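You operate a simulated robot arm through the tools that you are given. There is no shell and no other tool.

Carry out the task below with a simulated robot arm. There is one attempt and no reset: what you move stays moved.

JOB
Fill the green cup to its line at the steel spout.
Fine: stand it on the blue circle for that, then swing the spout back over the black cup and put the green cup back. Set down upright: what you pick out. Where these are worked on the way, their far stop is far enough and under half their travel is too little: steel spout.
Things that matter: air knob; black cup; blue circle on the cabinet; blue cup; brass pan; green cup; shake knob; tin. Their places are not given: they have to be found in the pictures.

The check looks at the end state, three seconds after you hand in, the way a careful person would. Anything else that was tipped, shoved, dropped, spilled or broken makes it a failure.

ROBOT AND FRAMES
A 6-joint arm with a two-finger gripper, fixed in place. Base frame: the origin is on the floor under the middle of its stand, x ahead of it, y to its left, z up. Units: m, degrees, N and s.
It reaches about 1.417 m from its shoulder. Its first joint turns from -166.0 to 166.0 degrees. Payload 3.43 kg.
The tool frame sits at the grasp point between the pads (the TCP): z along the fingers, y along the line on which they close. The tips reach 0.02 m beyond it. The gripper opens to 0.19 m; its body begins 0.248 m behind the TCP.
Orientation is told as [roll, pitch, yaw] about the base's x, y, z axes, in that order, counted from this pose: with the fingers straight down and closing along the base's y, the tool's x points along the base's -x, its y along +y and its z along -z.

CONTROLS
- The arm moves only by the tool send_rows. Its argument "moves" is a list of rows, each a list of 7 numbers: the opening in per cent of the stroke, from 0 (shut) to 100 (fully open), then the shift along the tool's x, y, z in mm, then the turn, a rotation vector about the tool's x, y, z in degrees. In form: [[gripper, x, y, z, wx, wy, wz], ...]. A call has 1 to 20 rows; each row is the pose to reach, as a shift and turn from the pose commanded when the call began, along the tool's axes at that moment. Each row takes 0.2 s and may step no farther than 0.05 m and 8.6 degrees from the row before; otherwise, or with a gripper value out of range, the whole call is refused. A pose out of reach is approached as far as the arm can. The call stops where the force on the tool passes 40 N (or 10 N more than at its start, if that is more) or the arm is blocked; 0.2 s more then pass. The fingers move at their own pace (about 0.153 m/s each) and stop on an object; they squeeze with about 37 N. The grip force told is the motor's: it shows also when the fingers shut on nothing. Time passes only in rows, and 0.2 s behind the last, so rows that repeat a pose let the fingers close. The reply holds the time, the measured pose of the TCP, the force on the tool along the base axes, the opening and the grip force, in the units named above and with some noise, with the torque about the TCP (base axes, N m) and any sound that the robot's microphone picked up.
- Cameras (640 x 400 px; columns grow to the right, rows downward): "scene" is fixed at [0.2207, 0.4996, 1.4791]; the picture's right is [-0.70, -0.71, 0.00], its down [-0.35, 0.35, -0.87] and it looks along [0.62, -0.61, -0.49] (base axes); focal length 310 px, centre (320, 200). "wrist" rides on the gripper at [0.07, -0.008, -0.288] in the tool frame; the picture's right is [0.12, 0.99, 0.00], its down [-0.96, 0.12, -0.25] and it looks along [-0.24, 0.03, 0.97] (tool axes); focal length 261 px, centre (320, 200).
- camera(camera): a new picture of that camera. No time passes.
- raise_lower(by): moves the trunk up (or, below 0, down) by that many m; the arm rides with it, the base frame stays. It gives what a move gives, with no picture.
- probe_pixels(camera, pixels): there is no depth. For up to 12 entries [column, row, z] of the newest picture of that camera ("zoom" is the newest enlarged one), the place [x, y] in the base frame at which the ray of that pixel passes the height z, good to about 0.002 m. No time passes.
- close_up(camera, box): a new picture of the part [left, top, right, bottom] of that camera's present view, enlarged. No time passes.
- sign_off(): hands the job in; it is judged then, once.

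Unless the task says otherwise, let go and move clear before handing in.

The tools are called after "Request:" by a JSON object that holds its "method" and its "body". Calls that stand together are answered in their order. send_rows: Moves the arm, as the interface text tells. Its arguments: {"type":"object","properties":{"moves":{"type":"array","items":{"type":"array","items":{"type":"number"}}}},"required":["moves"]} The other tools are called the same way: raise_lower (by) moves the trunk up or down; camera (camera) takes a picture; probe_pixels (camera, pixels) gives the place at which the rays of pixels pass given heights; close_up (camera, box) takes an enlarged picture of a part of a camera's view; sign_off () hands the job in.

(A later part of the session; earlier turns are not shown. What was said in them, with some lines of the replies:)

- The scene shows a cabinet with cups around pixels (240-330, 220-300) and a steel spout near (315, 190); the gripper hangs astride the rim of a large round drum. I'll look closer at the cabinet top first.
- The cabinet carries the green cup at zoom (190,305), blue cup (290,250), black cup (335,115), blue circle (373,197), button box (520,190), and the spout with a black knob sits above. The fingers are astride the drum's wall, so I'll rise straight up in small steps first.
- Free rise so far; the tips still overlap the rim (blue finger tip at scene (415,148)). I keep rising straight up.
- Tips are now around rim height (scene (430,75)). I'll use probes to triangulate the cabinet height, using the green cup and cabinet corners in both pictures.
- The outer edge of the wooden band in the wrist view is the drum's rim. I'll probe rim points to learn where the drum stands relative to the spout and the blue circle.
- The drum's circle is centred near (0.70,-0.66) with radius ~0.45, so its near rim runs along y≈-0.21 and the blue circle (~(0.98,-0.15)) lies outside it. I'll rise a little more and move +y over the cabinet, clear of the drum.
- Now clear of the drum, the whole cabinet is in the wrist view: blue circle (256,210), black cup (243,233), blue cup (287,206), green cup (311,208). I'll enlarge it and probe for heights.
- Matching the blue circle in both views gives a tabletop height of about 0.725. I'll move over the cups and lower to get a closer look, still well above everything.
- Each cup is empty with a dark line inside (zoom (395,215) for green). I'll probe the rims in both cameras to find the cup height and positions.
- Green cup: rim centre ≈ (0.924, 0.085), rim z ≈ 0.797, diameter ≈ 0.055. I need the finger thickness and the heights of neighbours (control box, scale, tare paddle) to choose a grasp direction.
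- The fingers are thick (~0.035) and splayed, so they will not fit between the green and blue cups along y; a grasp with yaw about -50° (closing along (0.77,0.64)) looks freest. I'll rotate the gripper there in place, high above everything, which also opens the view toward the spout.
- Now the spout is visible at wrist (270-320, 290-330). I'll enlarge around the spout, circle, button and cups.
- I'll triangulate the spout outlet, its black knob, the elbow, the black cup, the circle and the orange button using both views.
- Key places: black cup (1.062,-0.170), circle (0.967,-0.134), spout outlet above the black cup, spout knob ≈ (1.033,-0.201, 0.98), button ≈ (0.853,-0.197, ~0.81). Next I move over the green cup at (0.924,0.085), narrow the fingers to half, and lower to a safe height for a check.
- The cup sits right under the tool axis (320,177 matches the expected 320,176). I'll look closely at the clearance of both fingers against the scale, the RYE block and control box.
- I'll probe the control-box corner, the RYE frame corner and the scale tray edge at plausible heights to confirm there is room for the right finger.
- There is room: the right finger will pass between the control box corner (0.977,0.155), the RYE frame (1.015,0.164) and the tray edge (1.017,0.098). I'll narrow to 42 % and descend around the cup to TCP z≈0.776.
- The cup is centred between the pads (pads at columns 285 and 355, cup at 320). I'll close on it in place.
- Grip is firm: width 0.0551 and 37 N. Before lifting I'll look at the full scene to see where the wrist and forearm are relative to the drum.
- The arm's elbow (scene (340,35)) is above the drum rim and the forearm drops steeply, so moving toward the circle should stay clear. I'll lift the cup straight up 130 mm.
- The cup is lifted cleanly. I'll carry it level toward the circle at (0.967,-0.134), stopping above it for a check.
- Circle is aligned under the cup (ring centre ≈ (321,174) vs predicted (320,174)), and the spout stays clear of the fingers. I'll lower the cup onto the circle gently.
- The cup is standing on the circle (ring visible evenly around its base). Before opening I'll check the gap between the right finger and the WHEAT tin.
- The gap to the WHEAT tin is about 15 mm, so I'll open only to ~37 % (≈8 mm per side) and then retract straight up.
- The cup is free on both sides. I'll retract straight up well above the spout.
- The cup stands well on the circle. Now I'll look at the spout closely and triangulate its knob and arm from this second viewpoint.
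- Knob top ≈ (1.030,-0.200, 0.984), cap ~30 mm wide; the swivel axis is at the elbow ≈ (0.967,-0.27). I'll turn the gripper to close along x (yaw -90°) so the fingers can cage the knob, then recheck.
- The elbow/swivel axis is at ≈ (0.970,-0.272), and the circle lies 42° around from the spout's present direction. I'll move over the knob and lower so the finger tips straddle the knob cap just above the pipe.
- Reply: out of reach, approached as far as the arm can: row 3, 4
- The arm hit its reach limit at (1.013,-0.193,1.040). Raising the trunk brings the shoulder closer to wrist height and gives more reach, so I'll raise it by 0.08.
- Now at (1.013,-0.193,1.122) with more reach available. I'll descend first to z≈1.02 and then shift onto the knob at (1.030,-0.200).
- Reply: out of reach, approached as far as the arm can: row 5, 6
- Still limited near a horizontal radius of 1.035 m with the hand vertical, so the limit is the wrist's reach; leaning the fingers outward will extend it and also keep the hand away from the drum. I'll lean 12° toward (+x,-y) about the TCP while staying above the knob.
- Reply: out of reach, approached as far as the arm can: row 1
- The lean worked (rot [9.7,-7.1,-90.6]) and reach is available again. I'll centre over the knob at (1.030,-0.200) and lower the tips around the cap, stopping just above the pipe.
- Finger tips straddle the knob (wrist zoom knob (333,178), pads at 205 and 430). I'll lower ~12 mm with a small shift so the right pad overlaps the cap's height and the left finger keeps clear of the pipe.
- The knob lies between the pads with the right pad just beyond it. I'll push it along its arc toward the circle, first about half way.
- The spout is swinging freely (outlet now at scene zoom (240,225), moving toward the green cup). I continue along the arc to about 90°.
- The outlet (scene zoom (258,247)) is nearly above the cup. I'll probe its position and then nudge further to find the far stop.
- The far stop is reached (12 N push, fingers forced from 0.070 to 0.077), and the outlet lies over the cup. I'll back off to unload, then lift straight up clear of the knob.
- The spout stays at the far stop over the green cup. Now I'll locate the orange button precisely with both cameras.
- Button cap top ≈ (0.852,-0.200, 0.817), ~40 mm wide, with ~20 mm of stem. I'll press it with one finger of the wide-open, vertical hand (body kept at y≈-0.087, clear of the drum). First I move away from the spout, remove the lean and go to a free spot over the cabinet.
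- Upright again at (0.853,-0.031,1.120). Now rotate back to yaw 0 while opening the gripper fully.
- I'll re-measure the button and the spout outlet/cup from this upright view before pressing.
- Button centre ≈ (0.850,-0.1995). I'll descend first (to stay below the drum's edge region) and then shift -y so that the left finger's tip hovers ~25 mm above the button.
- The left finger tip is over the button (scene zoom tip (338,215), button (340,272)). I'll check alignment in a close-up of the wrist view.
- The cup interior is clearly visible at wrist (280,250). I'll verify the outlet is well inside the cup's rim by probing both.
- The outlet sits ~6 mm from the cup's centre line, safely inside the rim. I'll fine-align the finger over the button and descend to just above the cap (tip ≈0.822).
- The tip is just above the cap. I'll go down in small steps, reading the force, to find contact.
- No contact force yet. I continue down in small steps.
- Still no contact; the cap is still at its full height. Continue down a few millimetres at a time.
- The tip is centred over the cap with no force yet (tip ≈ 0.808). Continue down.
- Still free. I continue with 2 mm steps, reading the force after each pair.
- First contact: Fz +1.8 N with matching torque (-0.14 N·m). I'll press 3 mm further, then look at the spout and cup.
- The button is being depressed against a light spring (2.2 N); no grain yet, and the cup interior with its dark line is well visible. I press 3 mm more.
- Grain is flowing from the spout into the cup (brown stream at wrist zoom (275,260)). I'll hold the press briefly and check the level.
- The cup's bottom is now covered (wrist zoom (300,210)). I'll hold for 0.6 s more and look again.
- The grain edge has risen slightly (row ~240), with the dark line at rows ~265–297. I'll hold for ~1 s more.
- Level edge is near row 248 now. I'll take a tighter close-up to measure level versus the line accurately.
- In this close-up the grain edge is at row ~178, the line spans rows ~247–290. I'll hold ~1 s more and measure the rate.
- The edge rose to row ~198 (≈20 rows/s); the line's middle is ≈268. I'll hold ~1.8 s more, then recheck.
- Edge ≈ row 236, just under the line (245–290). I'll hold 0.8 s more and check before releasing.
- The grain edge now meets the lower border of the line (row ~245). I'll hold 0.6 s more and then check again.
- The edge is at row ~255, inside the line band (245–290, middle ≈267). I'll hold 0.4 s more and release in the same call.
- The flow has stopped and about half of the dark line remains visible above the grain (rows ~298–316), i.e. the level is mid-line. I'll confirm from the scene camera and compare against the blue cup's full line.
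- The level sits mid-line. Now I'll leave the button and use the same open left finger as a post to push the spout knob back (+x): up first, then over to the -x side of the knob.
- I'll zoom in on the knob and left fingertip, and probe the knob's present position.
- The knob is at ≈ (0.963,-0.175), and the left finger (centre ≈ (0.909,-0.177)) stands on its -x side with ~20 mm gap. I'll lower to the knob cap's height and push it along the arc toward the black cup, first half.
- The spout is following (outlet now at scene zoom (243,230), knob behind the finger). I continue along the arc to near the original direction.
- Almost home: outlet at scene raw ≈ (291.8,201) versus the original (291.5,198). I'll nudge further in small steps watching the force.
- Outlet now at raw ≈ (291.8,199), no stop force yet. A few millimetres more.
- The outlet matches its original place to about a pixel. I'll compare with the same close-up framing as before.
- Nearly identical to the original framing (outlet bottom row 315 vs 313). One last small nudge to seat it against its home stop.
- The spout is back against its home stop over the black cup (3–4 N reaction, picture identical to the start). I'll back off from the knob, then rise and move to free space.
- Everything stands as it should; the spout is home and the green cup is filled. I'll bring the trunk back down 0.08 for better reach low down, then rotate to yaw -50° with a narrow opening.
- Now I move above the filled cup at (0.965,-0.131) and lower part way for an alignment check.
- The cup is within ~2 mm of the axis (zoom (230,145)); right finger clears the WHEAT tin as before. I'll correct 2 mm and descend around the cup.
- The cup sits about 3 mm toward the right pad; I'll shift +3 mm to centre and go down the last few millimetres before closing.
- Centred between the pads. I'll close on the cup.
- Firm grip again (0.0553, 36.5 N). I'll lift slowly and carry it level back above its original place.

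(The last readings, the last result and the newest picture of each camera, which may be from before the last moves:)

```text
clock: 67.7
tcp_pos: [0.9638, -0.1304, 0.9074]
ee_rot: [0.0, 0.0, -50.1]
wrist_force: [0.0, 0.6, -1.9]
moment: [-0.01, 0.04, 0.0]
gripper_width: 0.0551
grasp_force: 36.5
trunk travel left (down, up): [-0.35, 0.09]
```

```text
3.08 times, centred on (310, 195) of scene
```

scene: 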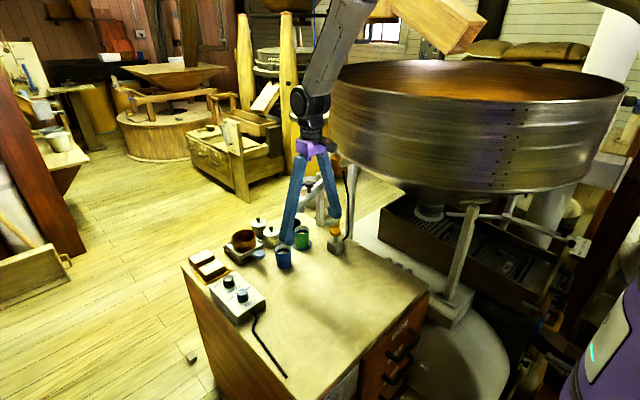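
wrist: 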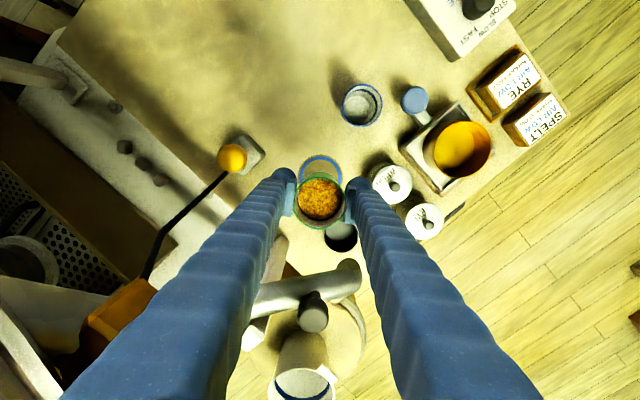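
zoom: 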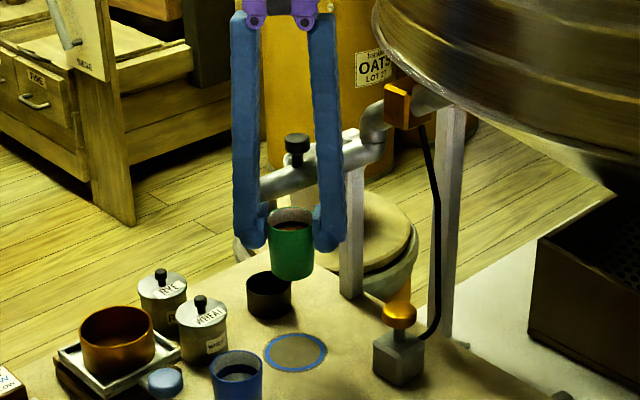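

The cup is lifted with its grain, and the circle is clean. Now the level carry back to above (0.925,0.086).

Request:
{"method": "send_rows", "body": {"moves": [[20, 8, 4.5, 0, 0, 0, 0], [20, 24, 13.7, 0, 0, 0, 0], [20, 46, 26.3, 0, 0, 0, 0], [20, 70, 40, 0, 0, 0, 0], [20, 94, 53.7, 0, 0, 0, 0], [20, 118, 67.4, 0, 0, 0, 0], [20, 142, 81.1, 0, 0, 0, 0], [20, 164, 93.7, 0, 0, 0, 0], [20, 180, 102.8, 0, 0, 0, 0], [20, 188, 107.4, 0, 0, 0, 0], [20, 191.4, 109.4, 0, 0, 0, 0]]}}

Request:
{"method": "camera", "body": {"camera": "wrist"}}

Request:
{"method": "close_up", "body": {"camera": "wrist", "box": [250, 90, 450, 270]}}

Request:
{"method": "close_up", "body": {"camera": "scene", "box": [180, 150, 340, 320]}}

```text
clock: 70.1
tcp_pos: [0.9271, 0.0875, 0.9064]
ee_rot: [0.0, 0.0, -50.0]
wrist_force: [-0.7, -0.6, -1.2]
moment: [0.05, 0.04, 0.05]
gripper_width: 0.055
grasp_force: 36.6
trunk travel left (down, up): [-0.35, 0.09]
```

```text
taken
```

wrist: 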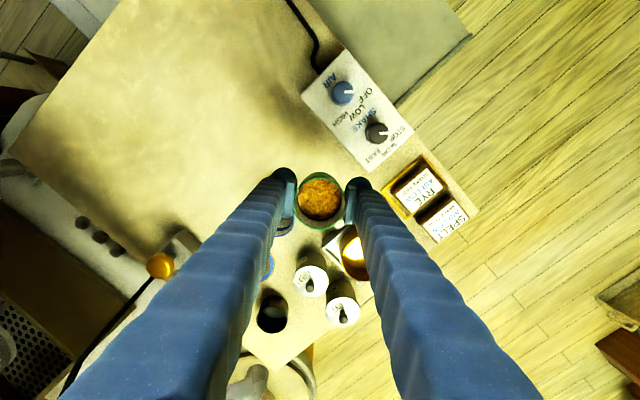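

```text
2.22 times, centred on (350, 180) of wrist
```

zoom: 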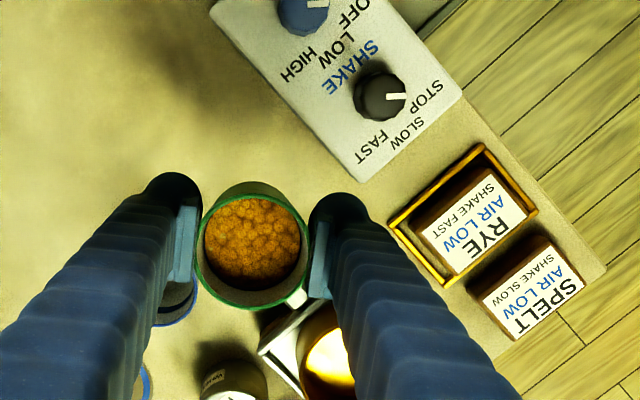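

```text
2.35 times, centred on (260, 235) of scene
```

zoom: 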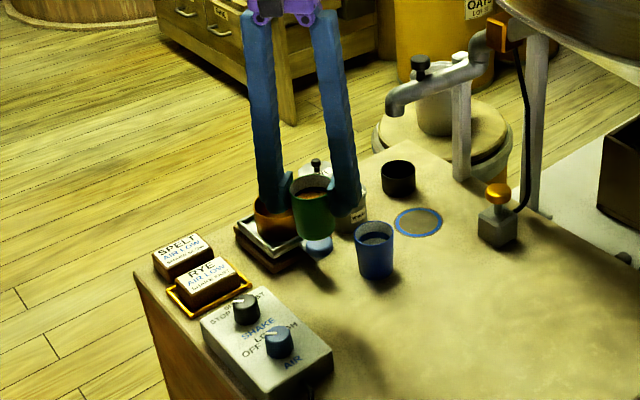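

The view matches the one taken just after the original lift (AIR knob (344,93), SHAKE knob (376,132), tins (311,282)/(343,312)), so the cup is above its old spot. Lowering gently.

Request:
{"method": "send_rows", "body": {"moves": [[20, 0, 0, 8, 0, 0, 0], [20, 0, 0, 28, 0, 0, 0], [20, 0, 0, 55, 0, 0, 0], [20, 0, 0, 82, 0, 0, 0], [20, 0, 0, 104, 0, 0, 0], [20, 0, 0, 118, 0, 0, 0], [20, 0, 0, 125, 0, 0, 0], [20, 0, 0, 128, 0, 0, 0], [20, 0, 0, 129.5, 0, 0, 0]]}}

Request:
{"method": "camera", "body": {"camera": "wrist"}}

Request:
{"method": "close_up", "body": {"camera": "scene", "box": [210, 210, 310, 300]}}

```text
clock: 72.1
tcp_pos: [0.9264, 0.0863, 0.7792]
ee_rot: [0.0, 0.1, -49.9]
wrist_force: [-2.5, 0.1, 11.7]
moment: [0.09, 0.16, 0.01]
gripper_width: 0.0548
grasp_force: 36.3
trunk travel left (down, up): [-0.35, 0.09]
```

```text
taken
```

wrist: 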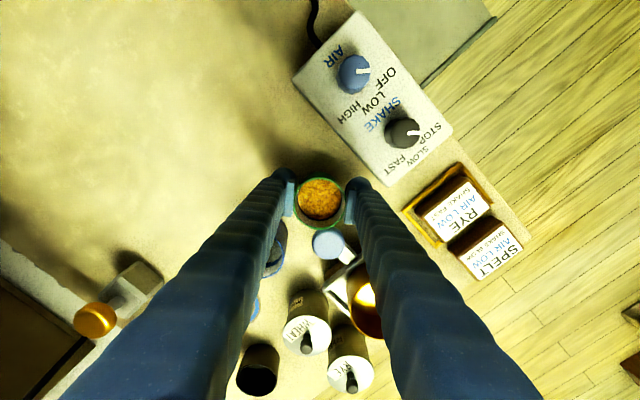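

```text
4.44 times, centred on (260, 255) of scene
```

zoom: 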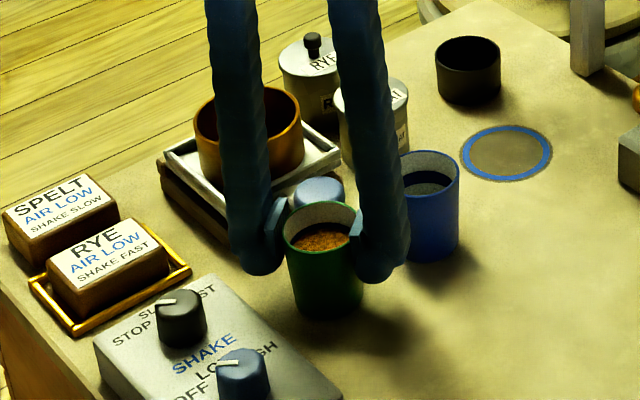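

The cup touches down (Fz 11.7 N) at exactly its old place in the picture. I'll ease off half a millimetre and open the fingers modestly.

Request:
{"method": "send_rows", "body": {"moves": [[20, 0, 0, -0.6, 0, 0, 0], [28, 0, 0, -0.6, 0, 0, 0], [33, 0, 0, -0.6, 0, 0, 0], [38, 0, 0, -0.6, 0, 0, 0], [40, 0, 0, -0.6, 0, 0, 0], [40, 0, 0, -0.6, 0, 0, 0]]}}

Request:
{"method": "close_up", "body": {"camera": "wrist", "box": [250, 120, 410, 260]}}

Request:
{"method": "close_up", "body": {"camera": "scene", "box": [210, 210, 310, 300]}}

```text
clock: 73.5
tcp_pos: [0.9268, 0.0872, 0.7779]
ee_rot: [-0.1, 0.0, -50.0]
wrist_force: [0.5, 0.4, -0.6]
moment: [-0.03, 0.02, 0.0]
gripper_width: 0.0762
grasp_force: 0.0
trunk travel left (down, up): [-0.35, 0.09]
```

```text
2.86 times, centred on (330, 190) of wrist
```

zoom: 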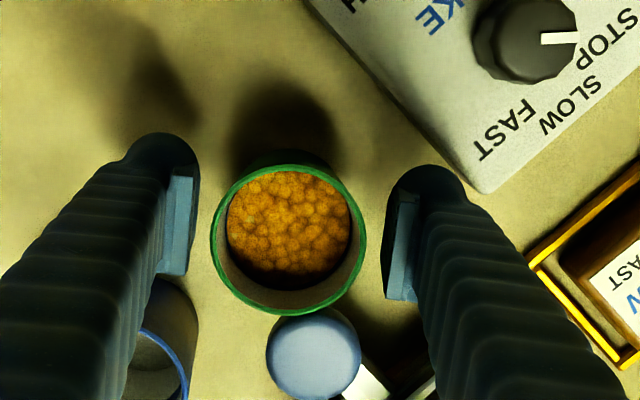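

```text
4.44 times, centred on (260, 255) of scene
```

zoom: 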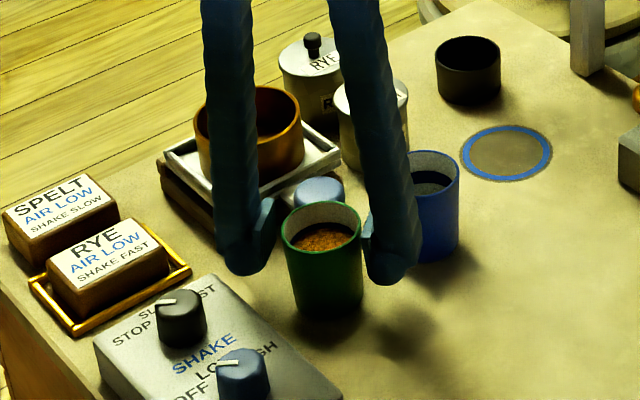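

The cup stands upright and free of both pads. I'll retract straight up, slowly at first.

Request:
{"method": "send_rows", "body": {"moves": [[40, 0, 0, -8, 0, 0, 0], [40, 0, 0, -22, 0, 0, 0], [40, 0, 0, -45, 0, 0, 0], [40, 0, 0, -85, 0, 0, 0], [40, 0, 0, -125, 0, 0, 0], [40, 0, 0, -165, 0, 0, 0], [40, 0, 0, -205, 0, 0, 0], [40, 0, 0, -245, 0, 0, 0], [40, 0, 0, -285, 0, 0, 0], [40, 0, 0, -325, 0, 0, 0]]}}

Request:
{"method": "camera", "body": {"camera": "wrist"}}

Request:
{"method": "camera", "body": {"camera": "scene"}}

Request:
{"method": "close_up", "body": {"camera": "scene", "box": [230, 200, 350, 290]}}

Request:
{"method": "close_up", "body": {"camera": "scene", "box": [245, 255, 275, 290]}}

```text
clock: 75.7
tcp_pos: [0.9256, 0.0881, 1.1047]
ee_rot: [0.1, 0.0, -50.0]
wrist_force: [-0.5, -0.1, -0.1]
moment: [0.0, 0.0, -0.03]
gripper_width: 0.0761
grasp_force: 0.0
trunk travel left (down, up): [-0.35, 0.09]
```

```text
taken
```

wrist: 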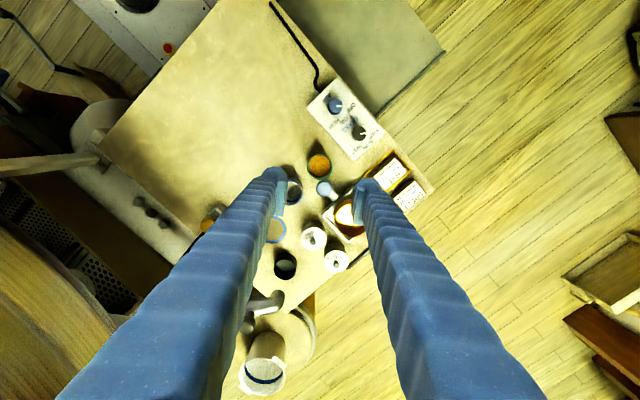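

```text
taken
```

scene: 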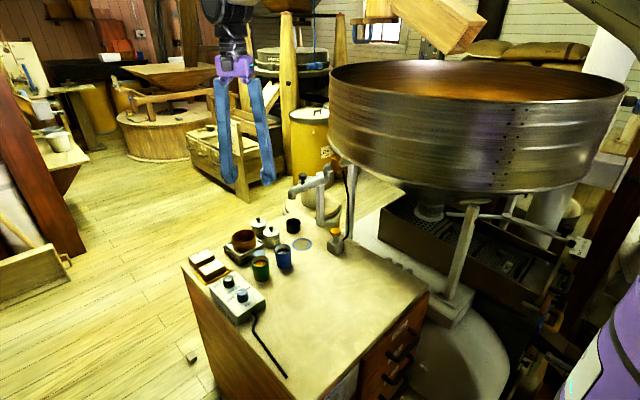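

```text
4.44 times, centred on (290, 245) of scene
```

zoom: 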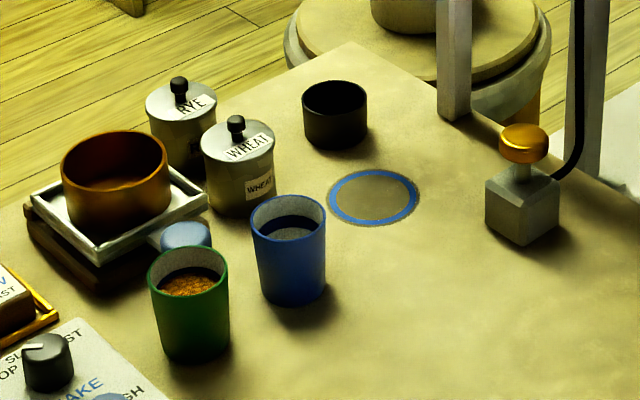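

```text
11.43 times, centred on (260, 272) of scene
```

zoom: 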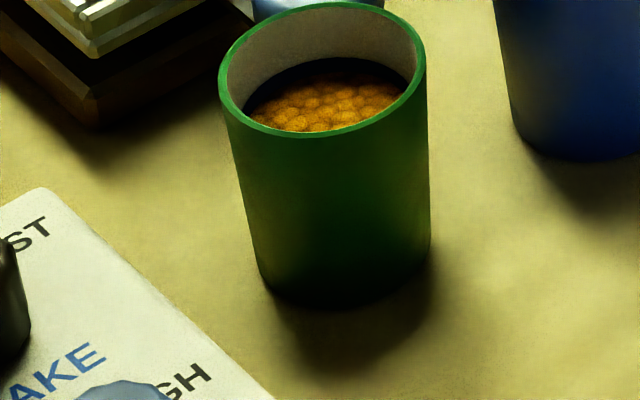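

The final views match the starting layout. The green cup is upright in its old place, with the grain at the middle of its line (about half the dark band shows). The spout is home over the black cup, the circle is clean, and the knobs, tins, pan and blue cup are unmoved. The gripper is open and clear, so I'm handing in.

Request:
{"method": "sign_off", "body": {}}

```text
The job is handed in.
```

The job is done and handed in. The green cup is filled to its line and back upright in its original spot, and the spout is back over the black cup.

- **Fill:** The grain sits about halfway up the dark band inside the cup, which I took as the line. I judged this from close-ups in both cameras.
- **Spout:** I swung it to its far stop over the blue circle for filling. I then pushed it back until it rested against its home stop, where it matches the starting picture.
- **Everything else:** The final pictures show the air and shake knobs, blue cup, black cup, brass pan and tins where they started. I saw no spilled grain on the cabinet or the blue circle.

The gripper was open and well clear of the cabinet when I handed in.
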